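You operate a simulated robot arm through the tools that you are given. There is no shell and no other tool. Be economical: measure what you need, move in short steps, check, and stop when the job is done.

You run a simulated robot arm. Do the job below in one go: nothing can be reset, and whatever is moved stays where it is left.

TASK
Fetch the small orange fan and set it on top of the black-finned heat sink. Then put the small blue fan on top of the gold heat sink. Then open the lower blue drawer. The order counts.

It is judged by the outcome, as a careful person would: the job done as asked, and still so three seconds after it is handed in. It fails if anything else is knocked over, pushed out of place, dropped, spilled or broken.

THE ROBOT
A 7-joint arm with a two-finger parallel gripper on a trunk, on a base that drives. Base frame: it is fixed to the floor where the robot stands at the start and does not move with it; the origin is under the middle of the robot, x ahead of it, y to its left, z up. Lengths are in m, angles in degrees, forces in N, time in s.
With the tool pointing down near the work surface it reaches from about 0.34 to 0.76 m from the robot's upright axis, wherever it stands. Its first joint turns from -115.0 to 115.0 degrees. Places, roughly: black-finned heat sink (10x7x5 cm) [-1.3, 1.8, 0.7]; gold heat sink (14x15x3 cm) [-0.4, -1.6, 0.9]; lower blue drawer [-1.4, 3.5, 0.4]; small blue fan (6x6x3 cm) [0.4, 0.1, 0.8]; small orange fan (6x6x3 cm) [0.5, 0.1, 0.8]. Payload 3.91 kg.
The TCP is the grasp point between the finger pads, 0.03 m short of the fingertips. In the tool frame z runs along the fingers and y along their closing line. Largest opening 0.11 m; finger width 0.02, thickness 0.01; the body of the gripper, 0.048 by 0.112 m, starts 0.055 m behind the TCP.
Orientation is that of the tool frame in the base frame, as [roll, pitch, yaw] about the fixed x, y, z axes, in that order (R = Rz(yaw) Ry(pitch) Rx(roll)). With the fingers straight down and closing along the base's y, the tool's x points along the base's -x, its y along +y and its z along -z.

THE INTERFACE
- The arm moves only by the tool play_rows. Its argument "targets" is a list that holds one entry, the list of rows, each a list of 7 numbers: the shift along the base's x, y, z in units of 250 mm (1.0 is 250 mm), then the turn, a rotation vector about the base's x, y, z in units of 180 degrees (1.0 is 180 degrees), then the gripper command, from -1 (fully open) to 1 (shut), values between in proportion. In form: [[[tx, ty, tz, ax, ay, az, claw], ...]]. A call has 1 to 12 rows; each row is the pose to reach, as a shift and turn from the pose commanded when the call began. A call with a number of a shift or a turn outside -1 to 1 is refused whole. Each row takes 0.2 s and may step no farther than 0.05 m and 8.6 degrees from the row before; otherwise, or with a gripper value out of range, the whole call is refused. A pose out of reach is approached as far as the arm can. The call stops where the force on the tool passes 40 N (or 10 N more than at its start, if that is more) or the arm is blocked; 0.2 s more then pass. Each finger travels about 0.108 m/s and halts on what it meets, pressing with about 34 N; the grip force reading is that of the motor and also rises with nothing between the fingers. The clock runs only during rows and for 0.2 s after the last one: add rows that repeat a pose to give the fingers time. It gives the time, the measured TCP pose, the force on the tool (base axes), the opening and the grip force at its end, in the units of the frame above (readings bear some noise), with the torque about the TCP (base axes, N m) and any sound that the robot's microphone picked up, and new pictures: "views" is both (left out), scene, wrist or none.
- Cameras (640 x 400 px; columns grow to the right, rows downward): "scene" is now at [0.0232, 0.138, 1.53]; the picture's right is [-0.19, -0.98, 0.00], its down [-0.75, 0.15, -0.65] and it looks along [0.64, -0.13, -0.76] (base axes); focal length 274 px, centre (320, 200). "wrist" rides on the gripper at [0.072, 0.017, -0.103] in the tool frame; the picture's right is [-0.23, 0.97, 0.00], its down [-0.76, -0.18, -0.62] and it looks along [-0.61, -0.14, 0.78] (tool axes); focal length 222 px, centre (320, 200).
- slide_trunk(by): slides the trunk up (or, below 0, down) by that many m; the arm and the scene camera ride with it, the base frame stays. It gives what a move gives, with no picture.
- drive_base(legs): drives the robot by 1 to 6 legs, each [ahead, turn to the left] in m and degrees, along the robot's own axes; the way and the turn of a leg run together, so that a leg with both is an arc; at most 1.5 m and 180 degrees a leg. The arm and the cameras ride along, it lands a little off, and it stops where it bumps. It gives what a move gives, and a new picture of the scene camera.
- head_to(pan, tilt): turns the head with the scene camera to pan (to the left, within 155 degrees either way) and tilt (down, from -29 to 69), counted from straight ahead of the robot. It gives what a move gives, and a new picture of the scene camera.
- locate(camera, pixels): for up to 12 pixels [column, row] of the newest picture of that camera ("zoom" is the newest enlarged one), the place [x, y, z] in the base frame of the surface seen there, good to about 0.002 m, but the place of the scene camera against the robot may be out by one fixed shift of up to 0.025 m in any direction. The clock stands still meanwhile.
- zoom(camera, box): a new picture of the part [left, top, right, bottom] of that camera's present view, enlarged. The clock stands still meanwhile.
- finish_job(): hands the job in; it is judged then, once.

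Go step by step. Measure first, check grasps and placings, and put right what went wrong. The budget is 110 turns and 260 pictures, counting those below and the enlarged ones. Unless the task says otherwise, let go and move clear before handing in, and close with one line.

The tools are called after ">>>" as a command line: name --argument value ..., lists and objects as JSON in quotes. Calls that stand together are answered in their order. play_rows: Moves the arm, as the interface text tells. Its arguments: {"type":"object","properties":{"targets":{"type":"array"},"views":{"type":"string","enum":["both","scene","wrist","none"]}},"required":["targets"]} The other tools are called the same way: slide_trunk (by) slides the trunk up or down; drive_base (legs) drives the base; head_to (pan, tilt) turns the head that bears the scene camera; locate (camera, pixels) gives the place of the surface under pixels of a picture; zoom (camera, box) takes an enlarged picture of a part of a camera's view; finish_job () hands the job in.

At the start:

```text
time: 0.0
tool_pos: [0.4903, -0.0518, 1.0063]
orientation: [-180.0, 0.0, -180.0]
force: [0.1, 0.1, 0.1]
ft_torque: [-0.02, -0.02, -0.04]
grip_width: 0.1101
grasp_force: 0.0
trunk travel left (down, up): [-0.625, 0.365]
robot x, y, heading: [-0.0015, 0.0008, -0.2]
head pan, tilt: [-11.2, 49.6]
```

scene: 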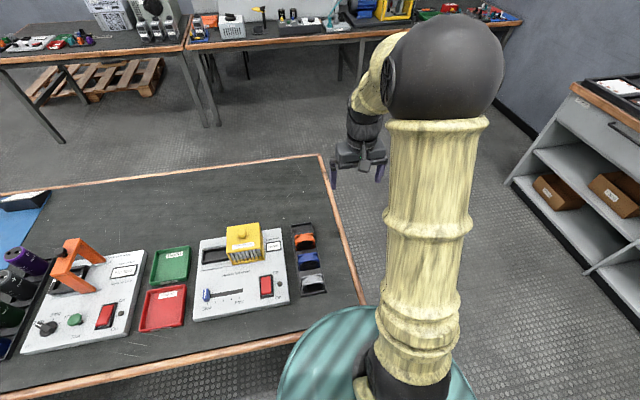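
wrist: 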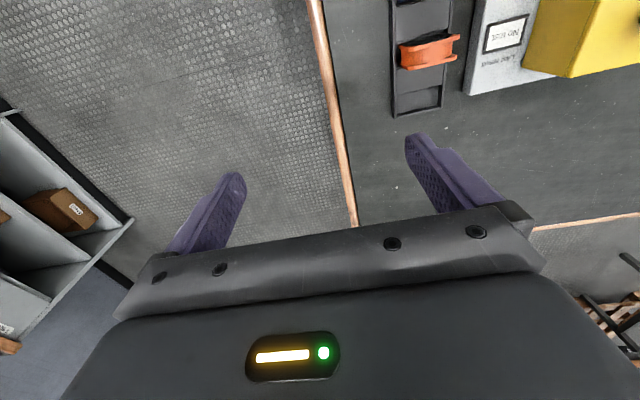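

The scene picture shows a rack with the orange fan near (305,240), the blue one near (308,258) and a grey one near (312,282). I'll zoom in and locate them.

>>> zoom --camera "scene" --box '[260, 210, 360, 300]'

>>> zoom --camera "wrist" --box '[360, 0, 500, 120]'

>>> locate --camera "wrist" --pixels '[[425, 98], [428, 52], [425, 40], [404, 55], [455, 45], [425, 18], [395, 110], [441, 103], [428, 64], [480, 140], [395, 5], [455, 5]]'

>>> locate --camera "scene" --pixels '[[303, 229], [305, 240], [307, 258], [312, 283], [293, 227], [310, 224], [302, 294], [325, 291], [340, 260], [270, 285], [245, 235]]'

```text
4.44 times, centred on (310, 255) of scene
```

zoom: 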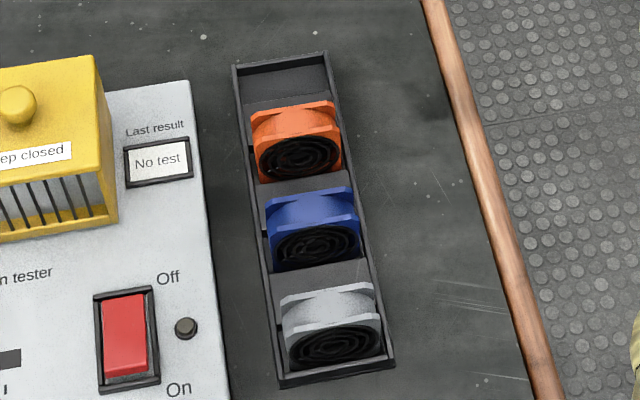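

```text
3.33 times, centred on (430, 60) of wrist
```

zoom: 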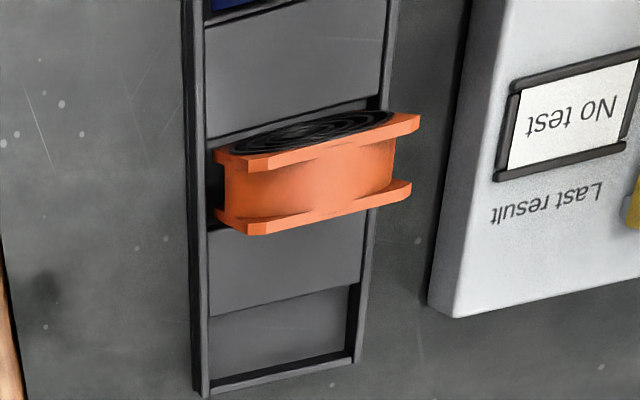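

```text
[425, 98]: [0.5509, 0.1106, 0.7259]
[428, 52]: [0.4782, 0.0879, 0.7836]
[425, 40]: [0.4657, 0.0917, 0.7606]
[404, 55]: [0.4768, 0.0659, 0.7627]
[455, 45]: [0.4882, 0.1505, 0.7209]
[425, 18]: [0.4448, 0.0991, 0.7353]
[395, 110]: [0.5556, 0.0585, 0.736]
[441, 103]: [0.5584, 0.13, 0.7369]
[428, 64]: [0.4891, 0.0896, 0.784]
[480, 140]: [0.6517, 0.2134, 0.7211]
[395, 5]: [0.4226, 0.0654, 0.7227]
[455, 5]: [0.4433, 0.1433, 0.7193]
```

```text
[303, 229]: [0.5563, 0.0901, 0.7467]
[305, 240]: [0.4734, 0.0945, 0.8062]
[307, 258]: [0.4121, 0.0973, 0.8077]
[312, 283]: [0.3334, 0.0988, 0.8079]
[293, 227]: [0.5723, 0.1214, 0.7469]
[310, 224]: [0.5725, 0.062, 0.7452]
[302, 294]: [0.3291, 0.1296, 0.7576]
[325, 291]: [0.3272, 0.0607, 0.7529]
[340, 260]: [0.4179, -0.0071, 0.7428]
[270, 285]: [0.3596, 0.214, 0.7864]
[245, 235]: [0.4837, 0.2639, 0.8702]
```

The rack is lined up with x and the orange fan stands on edge in it, its thickness along x. The scene camera seems off by about (+0.015, 0, +0.022) against the wrist camera. I'll measure the fan's flanges in the wrist zoom.

>>> locate --camera "zoom" --pixels '[[240, 163], [410, 122], [240, 228], [408, 190], [320, 145], [320, 215], [310, 180], [300, 130], [290, 270], [280, 330], [290, 70], [197, 250]]'

>>> head_to --pan 120 --tilt 25

>>> head_to --pan -110 --tilt 25

```text
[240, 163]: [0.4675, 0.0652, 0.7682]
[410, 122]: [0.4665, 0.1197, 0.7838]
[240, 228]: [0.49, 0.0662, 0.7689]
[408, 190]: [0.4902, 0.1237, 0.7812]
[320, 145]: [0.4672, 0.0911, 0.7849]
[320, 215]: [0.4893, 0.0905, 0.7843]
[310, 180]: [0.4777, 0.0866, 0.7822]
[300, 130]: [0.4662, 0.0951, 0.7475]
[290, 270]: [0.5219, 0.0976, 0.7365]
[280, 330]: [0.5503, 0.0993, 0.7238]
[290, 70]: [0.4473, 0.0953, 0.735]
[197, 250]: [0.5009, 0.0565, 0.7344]
```

```text
time: 2.1
tool_pos: [0.4917, -0.0525, 1.0063]
orientation: [180.0, 0.0, -179.9]
force: [0.6, 0.1, -0.4]
ft_torque: [-0.03, 0.02, -0.01]
grip_width: 0.1101
grasp_force: 0.0
trunk travel left (down, up): [-0.625, 0.365]
robot x, y, heading: [-0.002, -0.0012, -0.0]
head pan, tilt: [120.0, 25.0]
```

scene: 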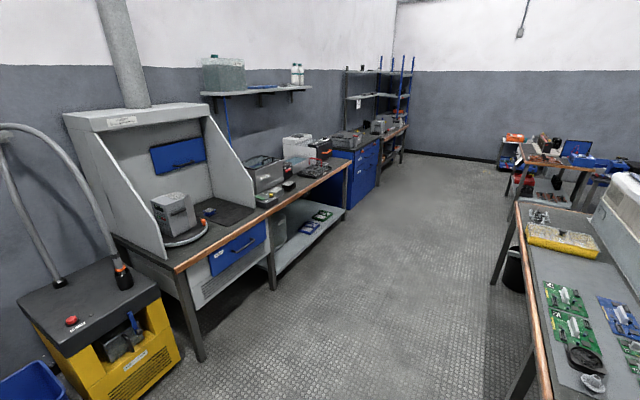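

```text
time: 5.4
tool_pos: [0.4907, -0.0522, 1.0065]
orientation: [180.0, 0.0, -180.0]
force: [0.3, -0.6, 0.6]
ft_torque: [0.02, -0.02, 0.03]
grip_width: 0.11
grasp_force: 0.0
trunk travel left (down, up): [-0.625, 0.365]
robot x, y, heading: [0.0008, -0.0007, -0.1]
head pan, tilt: [-110.0, 25.0]
```

scene: 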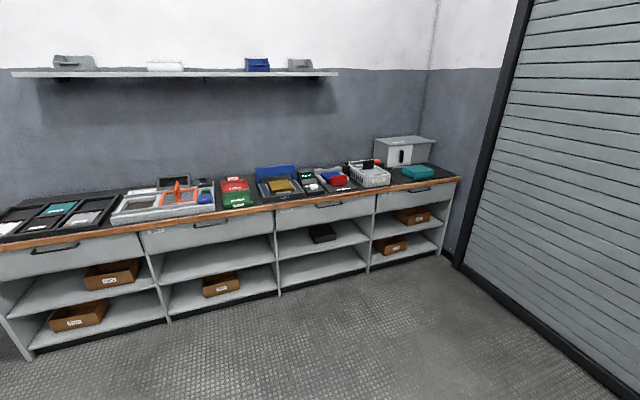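

The fan spans x 0.466–0.490, y 0.065–0.125, and its top is at z 0.784. Before picking an approach tilt I'll look more closely at both destinations.

>>> zoom --camera "scene" --box '[210, 140, 370, 240]'

>>> locate --camera "scene" --pixels '[[280, 186], [265, 195], [300, 192], [275, 168], [276, 202], [276, 210], [240, 216], [310, 198]]'

>>> head_to --pan 125 --tilt 25

>>> zoom --camera "scene" --box '[260, 120, 420, 220]'

```text
4.00 times, centred on (290, 190) of scene
```

zoom: 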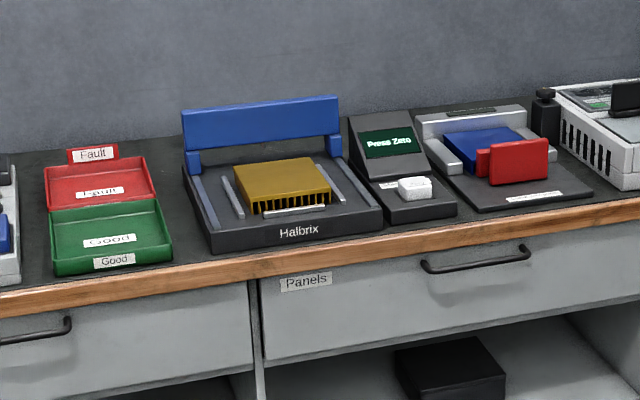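

```text
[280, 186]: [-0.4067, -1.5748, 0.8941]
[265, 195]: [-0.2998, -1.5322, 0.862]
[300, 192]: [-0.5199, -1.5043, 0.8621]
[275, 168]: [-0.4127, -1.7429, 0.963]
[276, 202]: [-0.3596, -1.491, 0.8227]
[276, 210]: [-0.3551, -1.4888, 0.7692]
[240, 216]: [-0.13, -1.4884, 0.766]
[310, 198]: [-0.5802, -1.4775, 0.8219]
```

```text
time: 8.7
tool_pos: [0.4893, -0.0522, 1.007]
orientation: [180.0, 0.0, 180.0]
force: [0.6, -0.7, -1.0]
ft_torque: [-0.01, 0.01, -0.04]
grip_width: 0.1099
grasp_force: 0.0
trunk travel left (down, up): [-0.625, 0.365]
robot x, y, heading: [0.0019, 0.0017, -0.3]
head pan, tilt: [125.0, 25.0]
```

scene: 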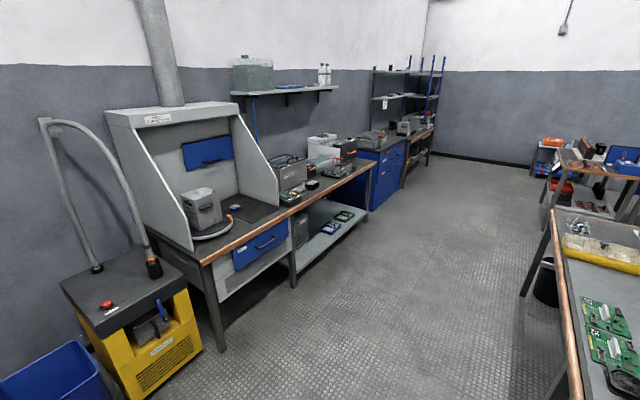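

```text
4.00 times, centred on (340, 170) of scene
```

zoom: 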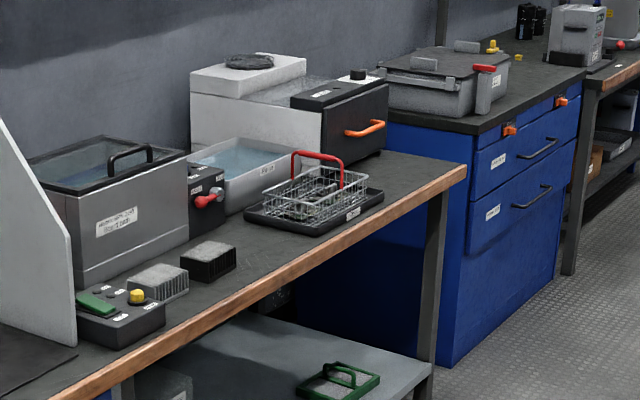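

The black sink is at zoom (208,260) near the bench's front edge, and the gold one sits in a tray. I'll measure the black sink and its neighbours.

>>> locate --camera "zoom" --pixels '[[208, 252], [183, 257], [212, 242], [236, 252], [208, 266], [208, 282], [157, 280], [300, 170], [250, 212], [540, 148], [532, 195], [255, 290]]'

>>> zoom --camera "scene" --box '[280, 165, 340, 205]'

```text
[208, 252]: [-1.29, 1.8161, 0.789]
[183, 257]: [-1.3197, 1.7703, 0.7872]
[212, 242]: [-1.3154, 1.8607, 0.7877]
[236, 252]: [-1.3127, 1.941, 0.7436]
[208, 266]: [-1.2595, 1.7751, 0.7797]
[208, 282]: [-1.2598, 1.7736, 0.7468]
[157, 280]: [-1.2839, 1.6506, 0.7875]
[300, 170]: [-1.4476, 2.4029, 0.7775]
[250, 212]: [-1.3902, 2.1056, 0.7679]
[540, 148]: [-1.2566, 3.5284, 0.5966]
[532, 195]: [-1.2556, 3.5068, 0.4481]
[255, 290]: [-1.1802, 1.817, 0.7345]
```

```text
10.00 times, centred on (310, 185) of scene
```

zoom: 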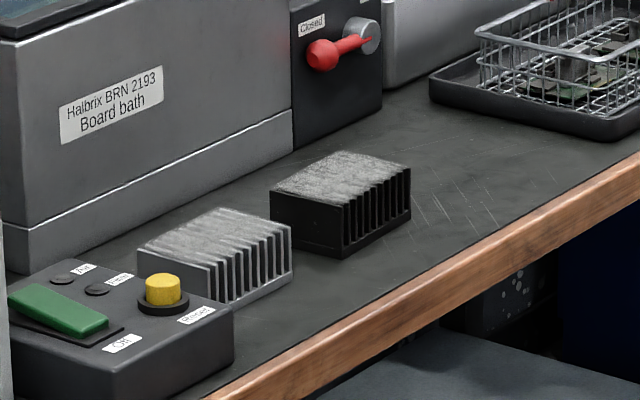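

The black sink is about 7 cm in x and 10 cm in y, top near z 0.767, and open on its +x side. I'll grip the fan by its y-sides with the tool leaned 30° back toward the robot. A later 90° forward swing will then lay the fan flat with the tool 60° off vertical. First I'll move over the fan with that lean and the fingers half closed.

>>> play_rows --targets '[[[0, 0.147, 0, 0, 0.0417, 0, -0.45], [0, 0.294, 0, 0, 0.0834, 0, -0.45], [-0.02, 0.441, 0, 0, 0.125, 0, -0.45], [-0.03, 0.588, 0, 0, 0.1667, 0, -0.45], [-0.03, 0.588, -0.15, 0, 0.1667, 0, -0.45], [-0.03, 0.588, -0.3, 0, 0.1667, 0, -0.45], [-0.03, 0.588, -0.45, 0, 0.1667, 0, -0.45], [-0.03, 0.588, -0.6, 0, 0.1667, 0, -0.45]]]'

>>> head_to --pan 5 --tilt 55

```text
time: 10.5
tool_pos: [0.4846, 0.0948, 0.8583]
orientation: [-180.0, -30.0, -180.0]
force: [0.7, -0.5, -0.8]
ft_torque: [0.01, 0.0, 0.03]
grip_width: 0.0797
grasp_force: 0.1
trunk travel left (down, up): [-0.625, 0.365]
robot x, y, heading: [0.0015, 0.0033, 0.2]
head pan, tilt: [125.0, 25.0]
```

scene: 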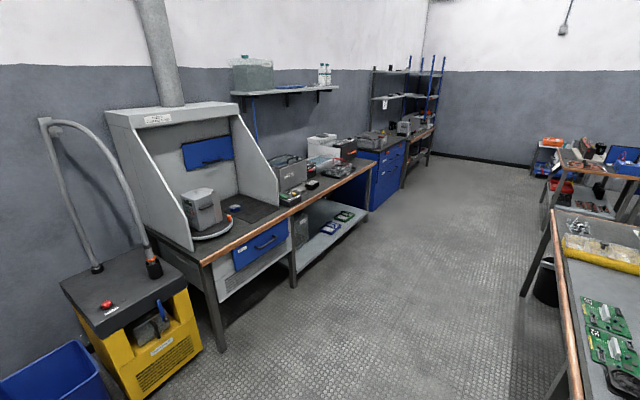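
wrist: 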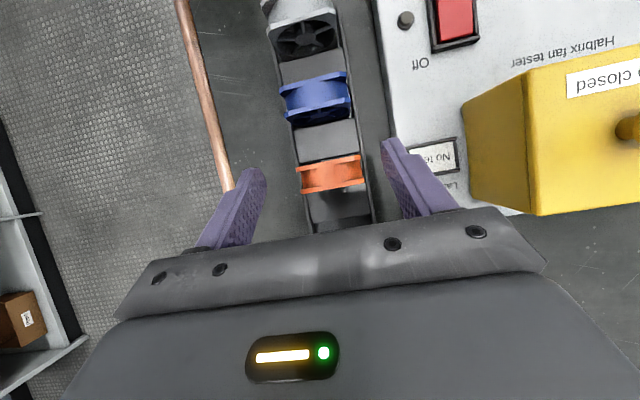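

```text
time: 12.5
tool_pos: [0.4836, 0.0946, 0.8584]
orientation: [179.9, -30.0, -180.0]
force: [0.2, 0.0, 0.0]
ft_torque: [-0.02, 0.04, -0.02]
grip_width: 0.0797
grasp_force: 0.1
trunk travel left (down, up): [-0.625, 0.365]
robot x, y, heading: [0.001, 0.0012, -0.0]
head pan, tilt: [5.0, 55.0]
```

scene: 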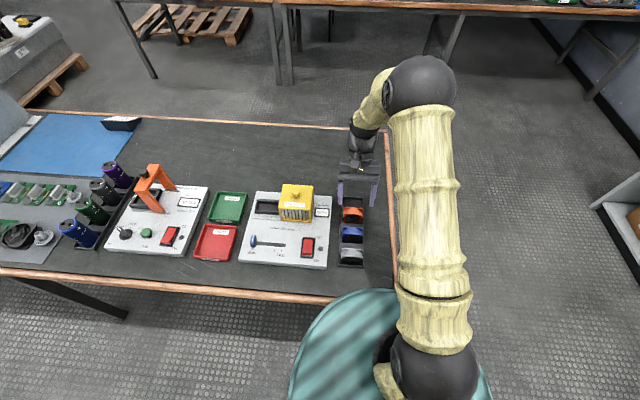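

The lean works; the fan at wrist (331,175) lies between the fingers. I'll re-measure it before going down.

>>> locate --camera "wrist" --pixels '[[302, 173], [357, 157], [305, 190], [360, 177], [330, 182], [330, 166], [286, 90], [345, 75], [318, 108], [316, 80], [376, 200], [395, 120]]'

```text
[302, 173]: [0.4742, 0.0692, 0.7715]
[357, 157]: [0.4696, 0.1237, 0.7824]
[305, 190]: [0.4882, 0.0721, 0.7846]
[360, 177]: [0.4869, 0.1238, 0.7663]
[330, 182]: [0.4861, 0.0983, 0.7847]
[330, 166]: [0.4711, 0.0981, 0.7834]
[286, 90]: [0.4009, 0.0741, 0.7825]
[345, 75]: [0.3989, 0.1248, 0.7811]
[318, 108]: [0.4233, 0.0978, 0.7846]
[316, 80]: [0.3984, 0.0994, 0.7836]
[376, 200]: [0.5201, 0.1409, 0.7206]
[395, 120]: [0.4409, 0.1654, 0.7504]
```

The fan's centre is y≈0.097 and x≈0.479. I'll go down to z≈0.776 and close.

>>> play_rows --targets '[[[0, 0.006, -0.12, 0, 0, 0, -0.45], [0, 0.006, -0.24, 0, 0, 0, -0.45], [0, 0.006, -0.32, 0, 0, 0, -0.45], [0, 0.006, -0.32, 0, 0, 0, -0.45], [0, 0.006, -0.32, 0, 0, 0, 1], [0, 0.006, -0.32, 0, 0, 0, 1], [0, 0.006, -0.32, 0, 0, 0, 1]]]'

```text
time: 14.1
tool_pos: [0.4832, 0.0957, 0.777]
orientation: [-179.9, -30.0, 180.0]
force: [-0.3, 0.0, 0.1]
ft_torque: [0.01, -0.04, 0.01]
grip_width: 0.0592
grasp_force: 33.9
trunk travel left (down, up): [-0.625, 0.365]
robot x, y, heading: [0.0006, -0.0037, 0.2]
head pan, tilt: [5.0, 55.0]
```

scene: 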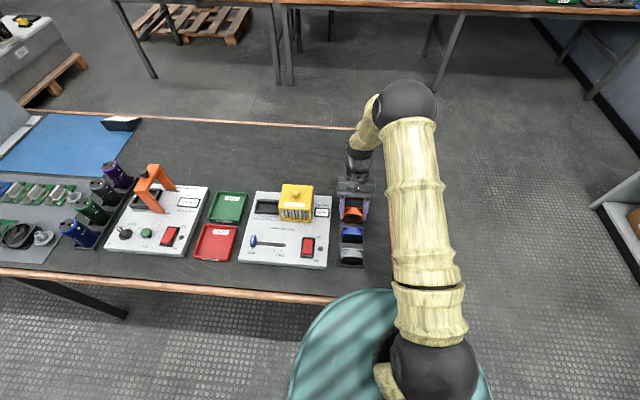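
wrist: 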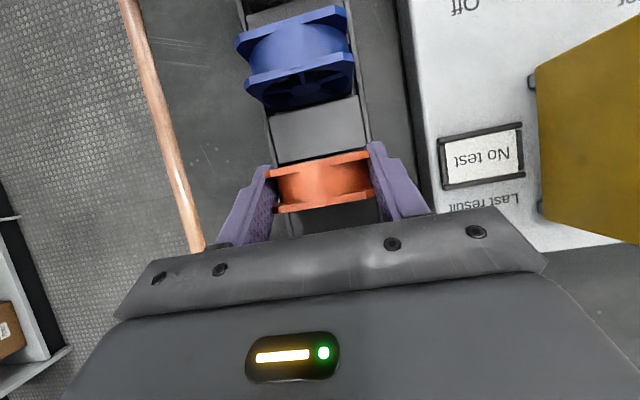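

The gripper closed on 59 mm with full force, so the fan is held. I'll lift it straight up.

>>> play_rows --targets '[[[0, 0, 0.1, 0, 0, 0, 1], [0, 0, 0.25, 0, 0, 0, 1], [0, 0, 0.45, 0, 0, 0, 1], [0, 0, 0.65, 0, 0, 0, 1], [0, 0, 0.85, 0, 0, 0, 1], [0, 0, 1.0, 0, 0, 0, 1]]]'

```text
time: 15.5
tool_pos: [0.4819, 0.0966, 1.0263]
orientation: [-180.0, -30.1, -180.0]
force: [0.4, -0.4, -1.0]
ft_torque: [0.01, -0.04, 0.03]
grip_width: 0.0594
grasp_force: 34.1
trunk travel left (down, up): [-0.625, 0.365]
robot x, y, heading: [0.0008, 0.0013, 0.1]
head pan, tilt: [5.0, 55.0]
```

scene: 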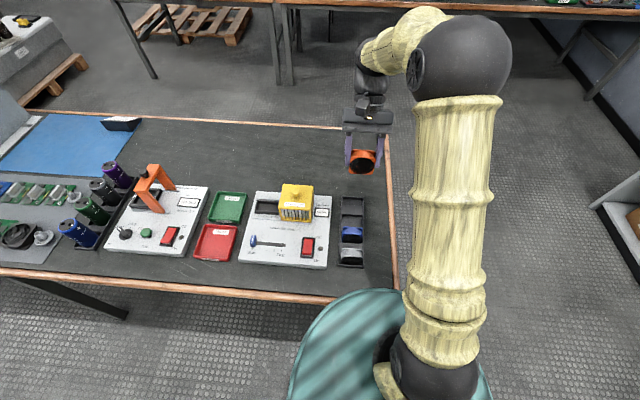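
wrist: 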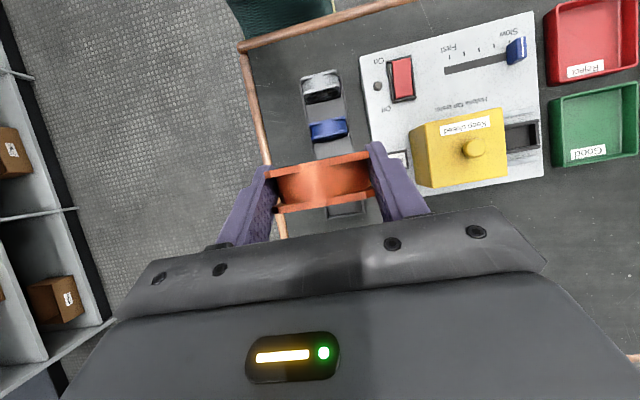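

The orange fan is up and clear, and the blue one stayed in its slot. I'll look back over the drive path before moving.

>>> head_to --pan 155 --tilt 35

>>> head_to --pan 90 --tilt 35

>>> locate --camera "scene" --pixels '[[320, 330], [320, 100], [200, 200], [440, 200], [500, 250], [400, 250]]'

```text
time: 17.9
tool_pos: [0.4835, 0.097, 1.0255]
orientation: [179.9, -30.0, -180.0]
force: [-0.1, 0.0, -0.6]
ft_torque: [0.03, 0.01, 0.01]
grip_width: 0.0596
grasp_force: 34.0
trunk travel left (down, up): [-0.625, 0.365]
robot x, y, heading: [0.0017, -0.0033, 0.1]
head pan, tilt: [154.7, 35.0]
```

scene: 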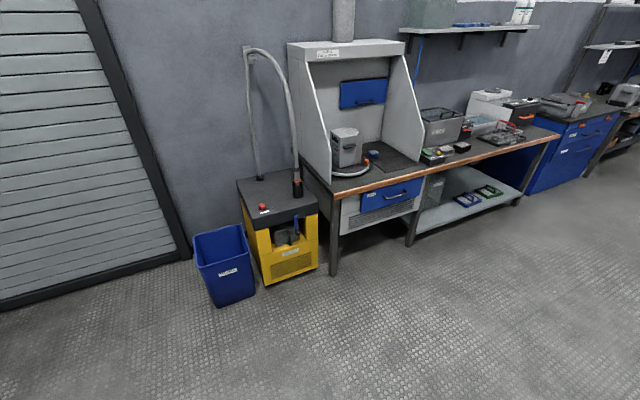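

```text
time: 19.2
tool_pos: [0.4836, 0.0974, 1.0257]
orientation: [180.0, -30.0, 180.0]
force: [0.2, -0.1, -0.4]
ft_torque: [-0.01, 0.0, 0.0]
grip_width: 0.0593
grasp_force: 34.1
trunk travel left (down, up): [-0.625, 0.365]
robot x, y, heading: [-0.0007, -0.0024, 0.1]
head pan, tilt: [90.0, 35.0]
```

scene: 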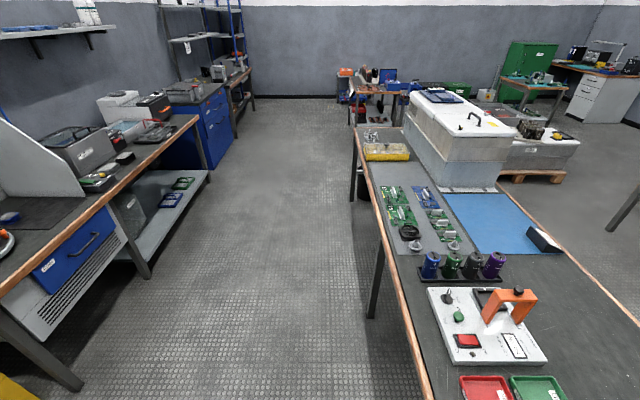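

```text
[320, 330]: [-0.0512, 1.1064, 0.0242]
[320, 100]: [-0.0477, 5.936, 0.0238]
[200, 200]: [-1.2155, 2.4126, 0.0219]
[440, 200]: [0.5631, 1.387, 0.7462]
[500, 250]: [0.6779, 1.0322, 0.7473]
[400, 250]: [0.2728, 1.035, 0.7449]
```

The aisle between the table (x>0.25) and the bench (x<-1.15) is clear. I'll back out, turn left, drive up the aisle and turn to face the black sink.

>>> drive_base --legs '[[-0.66, 0], [0, 90], [1.5, 0], [0.3, 0], [0, 90]]'

>>> head_to --pan 0 --tilt 45

```text
time: 39.2
tool_pos: [-1.1058, 1.712, 1.0265]
orientation: [179.9, -30.0, -1.1]
force: [0.1, 0.6, -0.1]
ft_torque: [-0.03, 0.01, -0.01]
grip_width: 0.0593
grasp_force: 34.2
trunk travel left (down, up): [-0.625, 0.365]
robot x, y, heading: [-0.6214, 1.7979, 178.9]
head pan, tilt: [90.0, 35.0]
```

scene: 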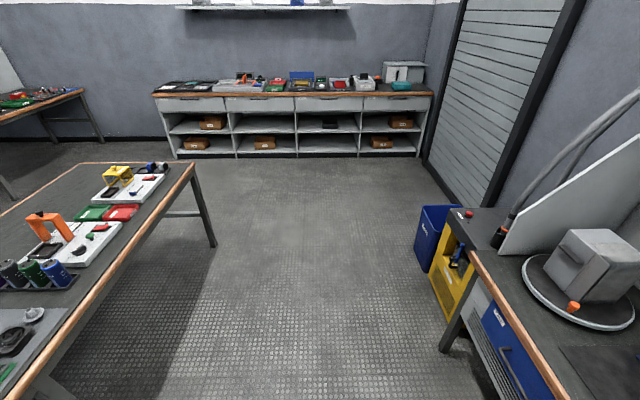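

```text
time: 40.8
tool_pos: [-1.105, 1.7117, 1.027]
orientation: [-179.9, -30.0, -1.1]
force: [0.5, 0.7, -1.9]
ft_torque: [0.01, -0.02, 0.0]
grip_width: 0.0594
grasp_force: 34.3
trunk travel left (down, up): [-0.625, 0.365]
robot x, y, heading: [-0.6203, 1.7976, 178.7]
head pan, tilt: [0.0, 45.0]
```

scene: 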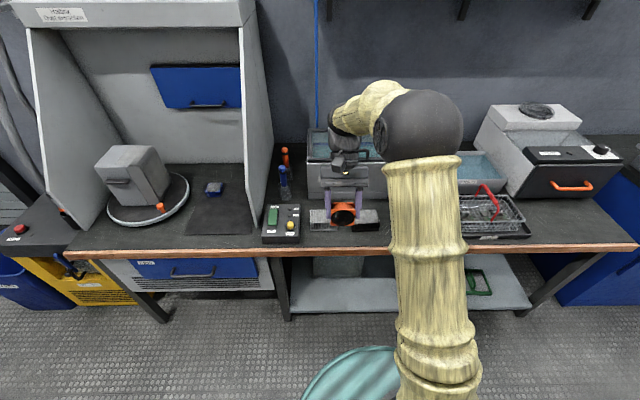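

The robot is at (-0.62, 1.80) facing the bench, with the sink at scene (372,220) partly behind the fan. I'll zoom with both cameras to measure it.

>>> zoom --camera "scene" --box '[290, 180, 410, 255]'

>>> zoom --camera "wrist" --box '[0, 0, 640, 400]'

```text
5.33 times, centred on (350, 218) of scene
```

zoom: 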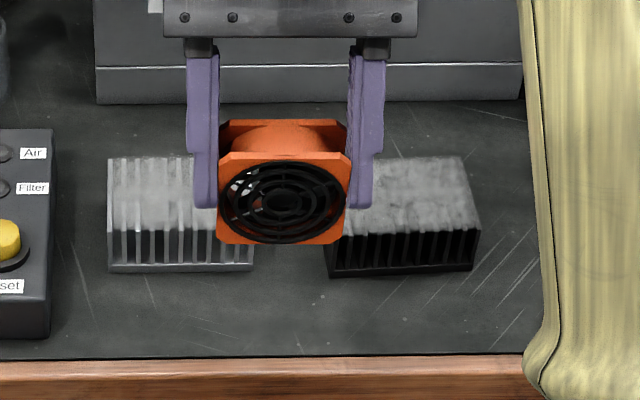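

```text
1.00 times, centred on (320, 200) of wrist
```

zoom: 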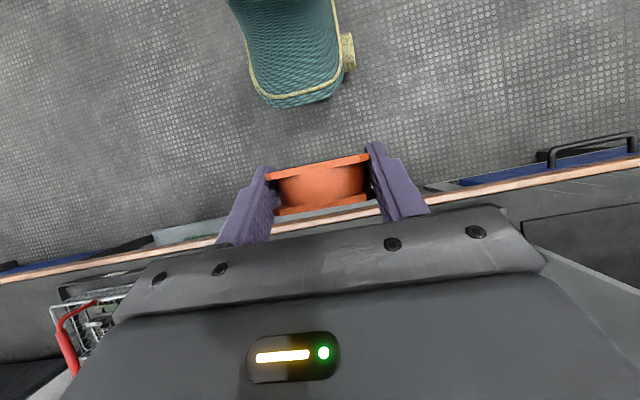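

>>> zoom --camera "scene" --box '[330, 190, 400, 234]'

>>> locate --camera "scene" --pixels '[[375, 211], [379, 222], [352, 229], [379, 229], [366, 216], [352, 203], [344, 218], [300, 249], [380, 249], [360, 220], [390, 235], [340, 235]]'

```text
9.09 times, centred on (365, 212) of scene
```

zoom: 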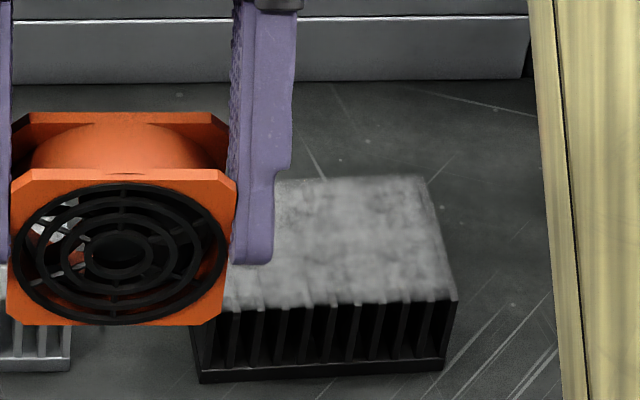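

```text
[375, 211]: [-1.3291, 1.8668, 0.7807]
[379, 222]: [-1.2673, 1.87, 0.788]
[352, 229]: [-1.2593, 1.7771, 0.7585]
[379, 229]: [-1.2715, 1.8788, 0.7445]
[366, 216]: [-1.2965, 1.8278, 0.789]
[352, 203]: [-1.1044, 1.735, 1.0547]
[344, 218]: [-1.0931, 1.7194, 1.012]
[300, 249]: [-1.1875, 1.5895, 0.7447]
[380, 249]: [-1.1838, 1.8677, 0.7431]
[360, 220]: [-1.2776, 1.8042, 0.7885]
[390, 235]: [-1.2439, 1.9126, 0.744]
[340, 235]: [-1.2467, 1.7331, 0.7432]
```

>>> locate --camera "zoom" --pixels '[[196, 360], [200, 380], [442, 362], [455, 300], [422, 178], [285, 180], [230, 300], [340, 300], [125, 176], [20, 185], [225, 185], [120, 320]]'

```text
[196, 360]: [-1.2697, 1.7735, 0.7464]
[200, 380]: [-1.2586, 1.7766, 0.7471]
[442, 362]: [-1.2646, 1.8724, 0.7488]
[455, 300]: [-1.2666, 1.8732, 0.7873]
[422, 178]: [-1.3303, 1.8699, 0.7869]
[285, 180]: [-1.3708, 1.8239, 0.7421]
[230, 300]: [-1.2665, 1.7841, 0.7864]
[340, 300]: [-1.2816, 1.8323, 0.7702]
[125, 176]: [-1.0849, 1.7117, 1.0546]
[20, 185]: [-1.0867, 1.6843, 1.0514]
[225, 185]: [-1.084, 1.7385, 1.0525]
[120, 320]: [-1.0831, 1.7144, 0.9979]
```

With the camera's offset taken off (about z +0.02), the sink's centre is (-1.301, 1.824), its top is z≈0.767, and it is nearly square to the bench. I'll swing the tool 90° forward at height while shifting in y to line up.

>>> play_rows --targets '[[[0, 0.04, 0, 0.0009, 0.04545, 0, 1], [0, 0.08, 0, 0.0017, 0.0909, 0, 1], [0, 0.12, 0, 0.0026, 0.13635, 0, 1], [0, 0.16, 0, 0.0035, 0.1818, 0, 1], [0, 0.2, 0, 0.0043, 0.22725, 0, 1], [0, 0.24, 0, 0.0052, 0.2727, 0, 1], [0, 0.28, 0, 0.006, 0.31815, 0, 1], [0, 0.32, 0, 0.007, 0.3636, 0, 1], [0, 0.36, 0, 0.0078, 0.40905, 0, 1], [0, 0.4, 0, 0.0086, 0.4545, 0, 1], [0, 0.448, 0, 0.0095, 0.5, 0, 1]]]'

```text
time: 43.2
tool_pos: [-1.1223, 1.8245, 1.0325]
orientation: [179.9, 59.8, -1.2]
force: [0.3, 0.1, -1.1]
ft_torque: [0.0, -0.07, 0.03]
grip_width: 0.0594
grasp_force: 33.9
out of reach, approached as far as the arm can: row 11
trunk travel left (down, up): [-0.625, 0.365]
robot x, y, heading: [-0.6198, 1.8008, 178.7]
head pan, tilt: [0.0, 45.0]
```

scene: 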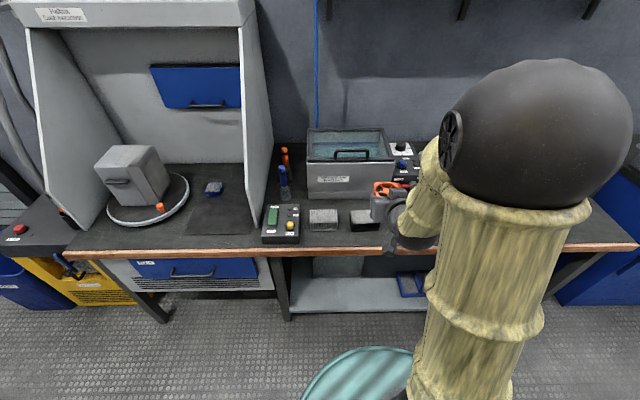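
wrist: 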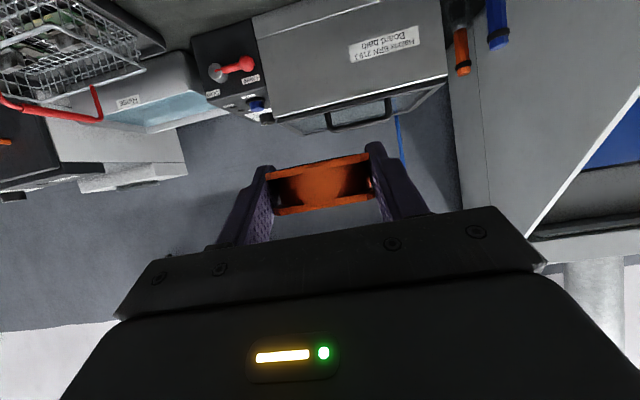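

The fan now lies flat in the grip with the tool at 60°, and the arm got there apart from a small fold-limit drift in x. I'll move it out over the sink, still high.

>>> play_rows --targets '[[[-0.15, 0, -0.05, 0, 0, 0, 1], [-0.3, 0, -0.15, 0, 0, 0, 1], [-0.45, 0, -0.27, 0, 0, 0, 1], [-0.58, 0, -0.4, 0, 0, 0, 1], [-0.64, 0, -0.55, 0, 0, 0, 1], [-0.64, 0, -0.7, 0, 0, 0, 1], [-0.64, 0, -0.7, 0, 0, 0, 1]]]'

```text
time: 44.8
tool_pos: [-1.2818, 1.8254, 0.857]
orientation: [179.9, 60.0, -1.2]
force: [0.9, -0.1, -1.3]
ft_torque: [0.0, -0.04, -0.01]
grip_width: 0.0594
grasp_force: 34.2
trunk travel left (down, up): [-0.625, 0.365]
robot x, y, heading: [-0.6187, 1.7981, 178.9]
head pan, tilt: [0.0, 45.0]
```

scene: 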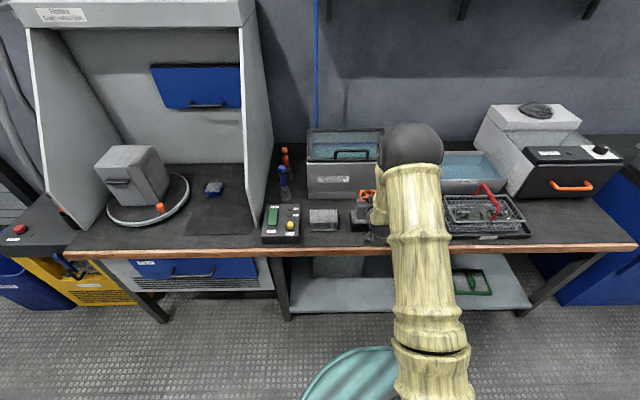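
wrist: 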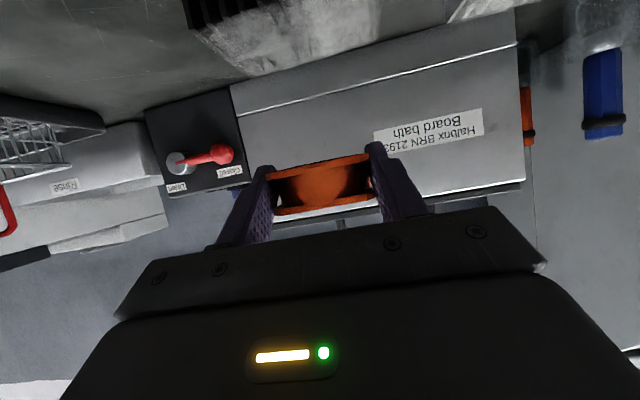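

The sink's far part shows at the top of the wrist picture (190–370, 0–70). I'll locate it with the wrist camera to correct the offset.

>>> locate --camera "wrist" --pixels '[[240, 70], [376, 30], [235, 60], [260, 40], [300, 40], [340, 20], [362, 35], [200, 30], [187, 2], [215, 5]]'

>>> zoom --camera "wrist" --box '[160, 0, 480, 200]'

>>> zoom --camera "scene" --box '[330, 170, 410, 250]'

```text
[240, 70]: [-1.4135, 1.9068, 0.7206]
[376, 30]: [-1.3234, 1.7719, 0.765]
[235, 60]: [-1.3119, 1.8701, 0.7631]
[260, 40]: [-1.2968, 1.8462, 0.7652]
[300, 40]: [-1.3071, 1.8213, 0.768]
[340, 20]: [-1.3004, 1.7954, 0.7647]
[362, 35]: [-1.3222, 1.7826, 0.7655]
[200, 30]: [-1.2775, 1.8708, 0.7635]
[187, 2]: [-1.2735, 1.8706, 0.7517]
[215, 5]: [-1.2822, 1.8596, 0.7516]
```

```text
2.00 times, centred on (320, 100) of wrist
```

zoom: 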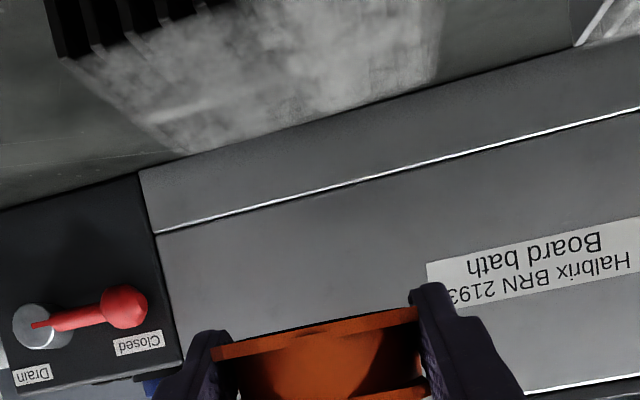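

```text
5.00 times, centred on (370, 210) of scene
```

zoom: 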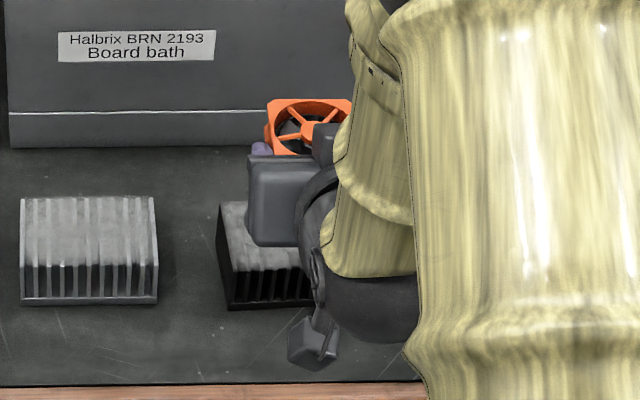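

>>> locate --camera "wrist" --pixels '[[250, 74], [375, 39], [194, 31], [245, 70], [310, 55], [225, 50], [225, 25]]'

```text
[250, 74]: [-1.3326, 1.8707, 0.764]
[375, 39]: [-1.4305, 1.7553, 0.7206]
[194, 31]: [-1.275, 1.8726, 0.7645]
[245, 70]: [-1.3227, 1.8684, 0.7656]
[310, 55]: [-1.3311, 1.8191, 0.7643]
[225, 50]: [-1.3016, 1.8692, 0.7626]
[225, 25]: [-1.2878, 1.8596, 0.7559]
```

The wrist camera puts the sink's centre at (-1.301, 1.822) and its top at z 0.765. I'll lower until the fingertip corners are just above the fins.

>>> play_rows --targets '[[[0.006, -0.003, -0.12, 0, 0, 0, 1], [0.012, -0.005, -0.2, 0, 0, 0, 1], [0.012, -0.005, -0.25, 0, 0, 0, 1], [0.012, -0.005, -0.26, 0, 0, 0, 1], [0.012, -0.005, -0.26, 0, 0, 0, 1]]]'

>>> zoom --camera "wrist" --box '[160, 0, 480, 200]'

>>> zoom --camera "scene" --box '[330, 180, 410, 250]'

```text
time: 46.0
tool_pos: [-1.2794, 1.824, 0.7919]
orientation: [179.9, 60.0, -1.2]
force: [0.5, 0.1, -0.9]
ft_torque: [0.0, -0.04, 0.0]
grip_width: 0.0591
grasp_force: 34.0
trunk travel left (down, up): [-0.625, 0.365]
robot x, y, heading: [-0.6222, 1.8011, 178.6]
head pan, tilt: [0.0, 45.0]
```

scene: 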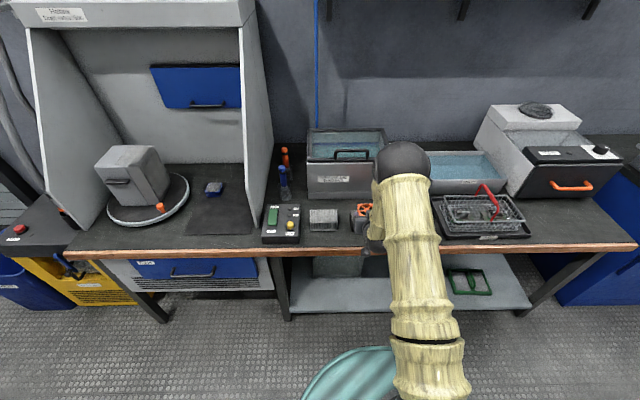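
wrist: 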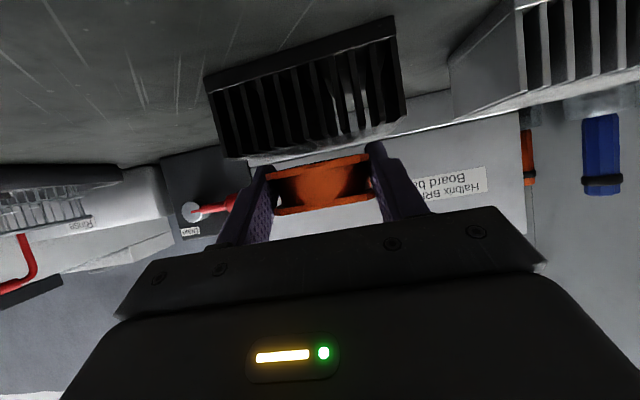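

```text
2.00 times, centred on (320, 100) of wrist
```

zoom: 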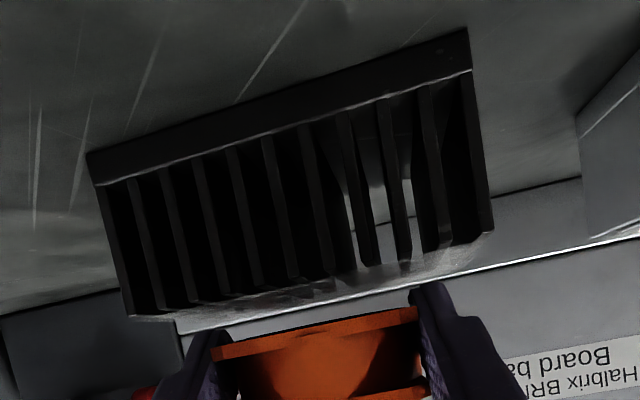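

```text
5.71 times, centred on (370, 215) of scene
```

zoom: 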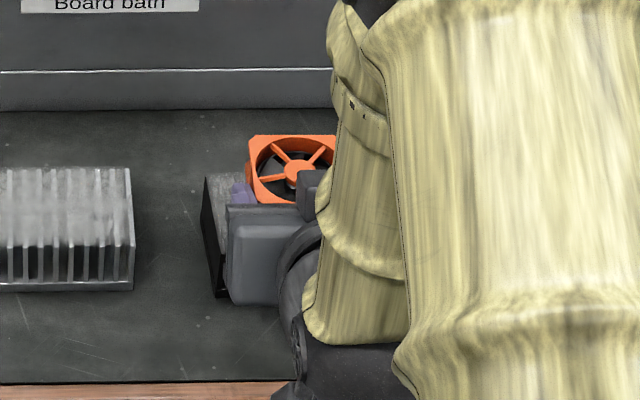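

The fan hangs over the sink about 1 cm up, with no contact yet. I'll inch down and watch the force.

>>> play_rows --targets '[[[0, 0, -0.006, 0, 0, 0, 1], [0, 0, -0.012, 0, 0, 0, 1], [0, 0, -0.012, 0, 0, 0, 1]]]' --views "none"

```text
time: 46.8
tool_pos: [-1.2785, 1.8244, 0.7879]
orientation: [179.9, 60.0, -1.3]
force: [0.2, -0.4, -1.0]
ft_torque: [-0.02, -0.04, 0.01]
grip_width: 0.0594
grasp_force: 34.7
trunk travel left (down, up): [-0.625, 0.365]
robot x, y, heading: [-0.6209, 1.7987, 179.0]
head pan, tilt: [0.0, 45.0]
```

>>> play_rows --targets '[[[0, 0, -0.006, 0, 0, 0, 1], [0, 0, -0.006, 0, 0, 0, 1]]]' --views "none"

>>> play_rows --targets '[[[0, 0, -0.006, 0, 0, 0, 1], [0, 0, -0.006, 0, 0, 0, 1]]]' --views "none"

>>> play_rows --targets '[[[0, 0, -0.006, 0, 0, 0, 1], [0, 0, -0.006, 0, 0, 0, 1]]]' --views "wrist"

```text
time: 47.4
tool_pos: [-1.279, 1.8235, 0.7884]
orientation: [179.9, 60.1, -1.0]
force: [0.3, 0.3, 2.5]
ft_torque: [0.07, 0.05, 0.02]
grip_width: 0.0593
grasp_force: 34.0
trunk travel left (down, up): [-0.625, 0.365]
robot x, y, heading: [-0.6174, 1.8034, 179.0]
head pan, tilt: [0.0, 45.0]
```

```text
time: 48.0
tool_pos: [-1.2795, 1.8245, 0.7875]
orientation: [179.9, 60.1, -1.2]
force: [1.2, -0.2, 11.0]
ft_torque: [0.1, 0.22, 0.04]
grip_width: 0.0593
grasp_force: 33.7
trunk travel left (down, up): [-0.625, 0.365]
robot x, y, heading: [-0.6185, 1.7994, 178.9]
head pan, tilt: [0.0, 45.0]
```

```text
time: 48.6
tool_pos: [-1.2777, 1.8257, 0.7877]
orientation: [179.9, 60.4, -1.1]
force: [-2.6, -0.1, 23.0]
ft_torque: [0.07, 0.55, 0.03]
grip_width: 0.0597
grasp_force: 33.4
trunk travel left (down, up): [-0.625, 0.365]
robot x, y, heading: [-0.6242, 1.7965, 178.8]
head pan, tilt: [0.0, 45.0]
```

wrist: 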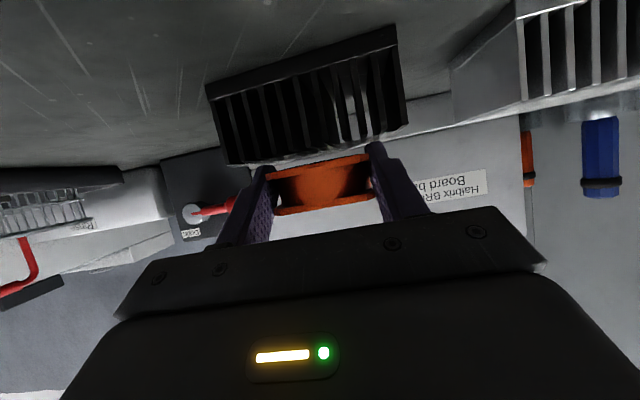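

The fingertips met the fins at TCP z≈0.788 (force up to 23 N), leaving the fan about 6–7 mm above the top. I'll ease back up to just clear contact and open.

>>> play_rows --targets '[[[0, 0, 0.016, 0, 0, 0, 1], [0, 0, 0.016, 0, 0, 0, 1], [0, 0, 0.016, 0, 0, 0, -0.4], [0, 0, 0.016, 0, 0, 0, -0.4], [0, 0, 0.016, 0, 0, 0, -0.4]]]'

>>> zoom --camera "wrist" --box '[160, 0, 480, 200]'

>>> zoom --camera "scene" --box '[330, 180, 410, 250]'

```text
time: 49.8
tool_pos: [-1.2772, 1.8243, 0.7876]
orientation: [-180.0, 59.8, -1.2]
force: [2.1, -3.2, 7.1]
ft_torque: [0.23, 0.12, -0.02]
grip_width: 0.076
grasp_force: 0.1
trunk travel left (down, up): [-0.625, 0.365]
robot x, y, heading: [-0.6201, 1.7971, 178.9]
head pan, tilt: [0.0, 45.0]
```

scene: 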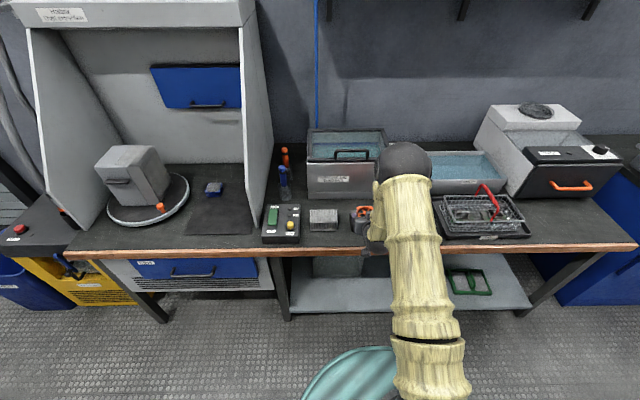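
wrist: 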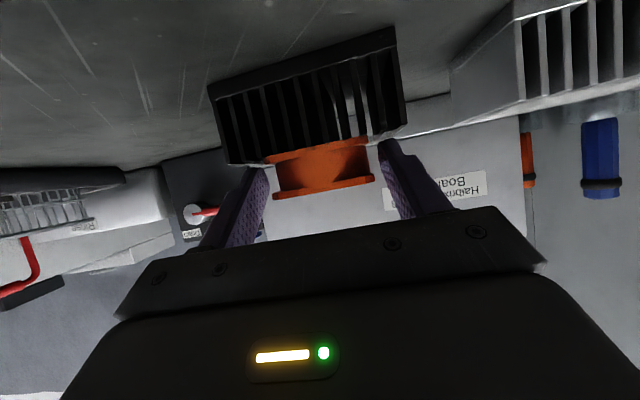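

```text
2.00 times, centred on (320, 100) of wrist
```

zoom: 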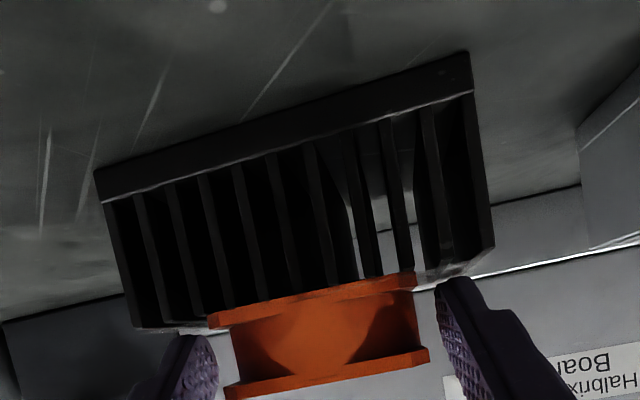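

```text
5.71 times, centred on (370, 215) of scene
```

zoom: 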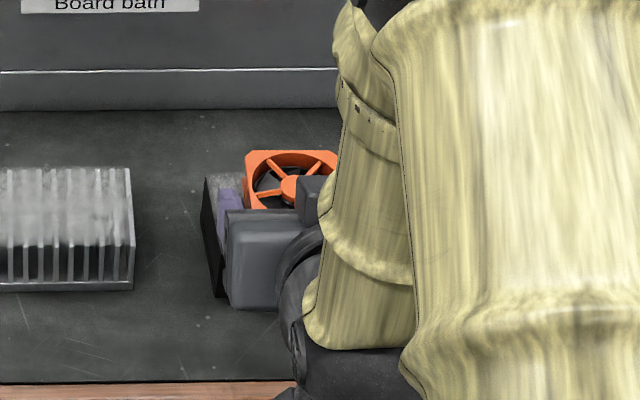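

The fan has dropped flat onto the sink and the fingers are clear on both sides. I'll lift slightly, then back out along the tool axis.

>>> play_rows --targets '[[[0, 0, 0.016, 0, 0, 0, -0.4], [0.08, 0, 0.062, 0, 0, 0, -0.4], [0.2, 0, 0.13, 0, 0, 0, -0.4], [0.35, 0, 0.22, 0, 0, 0, -0.4], [0.5, 0, 0.33, 0, 0, 0, -0.4], [0.6, 0, 0.5, 0, 0, 0, -0.4], [0.6, 0, 0.65, 0, 0, 0, -0.4], [0.6, 0, 0.8, 0, 0, 0, -0.4]]]'

>>> zoom --camera "scene" --box '[310, 180, 410, 250]'

```text
time: 51.6
tool_pos: [-1.1333, 1.825, 0.9899]
orientation: [179.9, 59.9, -1.2]
force: [-0.2, 0.0, -0.1]
ft_torque: [0.02, 0.0, -0.01]
grip_width: 0.0769
grasp_force: 0.0
out of reach, approached as far as the arm can: row 6, 7, 8
trunk travel left (down, up): [-0.625, 0.365]
robot x, y, heading: [-0.6176, 1.8, 179.0]
head pan, tilt: [0.0, 45.0]
```

scene: 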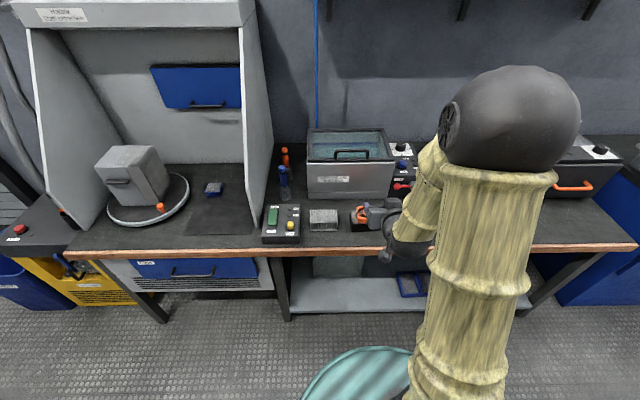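
wrist: 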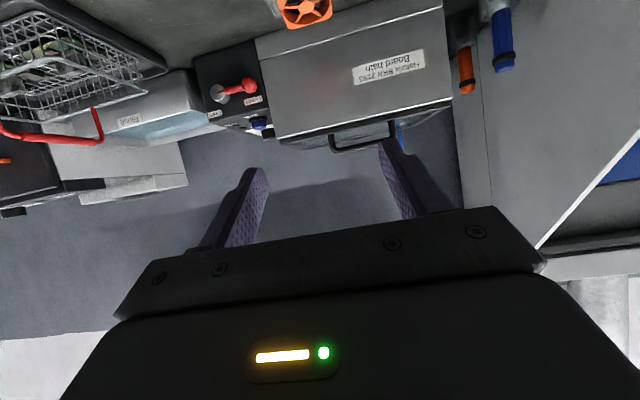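

```text
5.71 times, centred on (360, 215) of scene
```

zoom: 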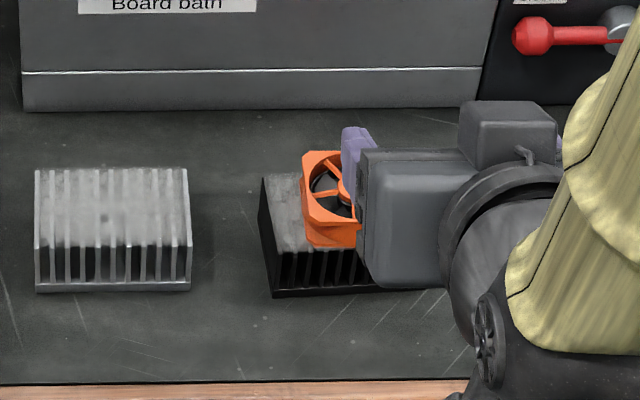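

The fan is on the sink but half hidden. I'll measure its top face for tilt with the wrist camera.

>>> locate --camera "wrist" --pixels '[[283, 20], [290, 26], [329, 15], [310, 3], [280, 3], [328, 2]]'

>>> zoom --camera "wrist" --box '[240, 0, 380, 70]'

```text
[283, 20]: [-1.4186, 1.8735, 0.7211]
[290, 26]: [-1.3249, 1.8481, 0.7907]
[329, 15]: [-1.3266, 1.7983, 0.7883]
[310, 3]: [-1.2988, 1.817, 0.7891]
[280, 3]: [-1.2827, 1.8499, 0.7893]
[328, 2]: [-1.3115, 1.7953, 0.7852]
```

```text
4.57 times, centred on (310, 35) of wrist
```

zoom: 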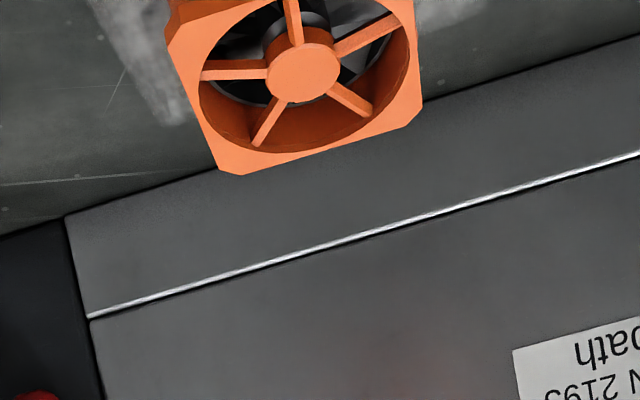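

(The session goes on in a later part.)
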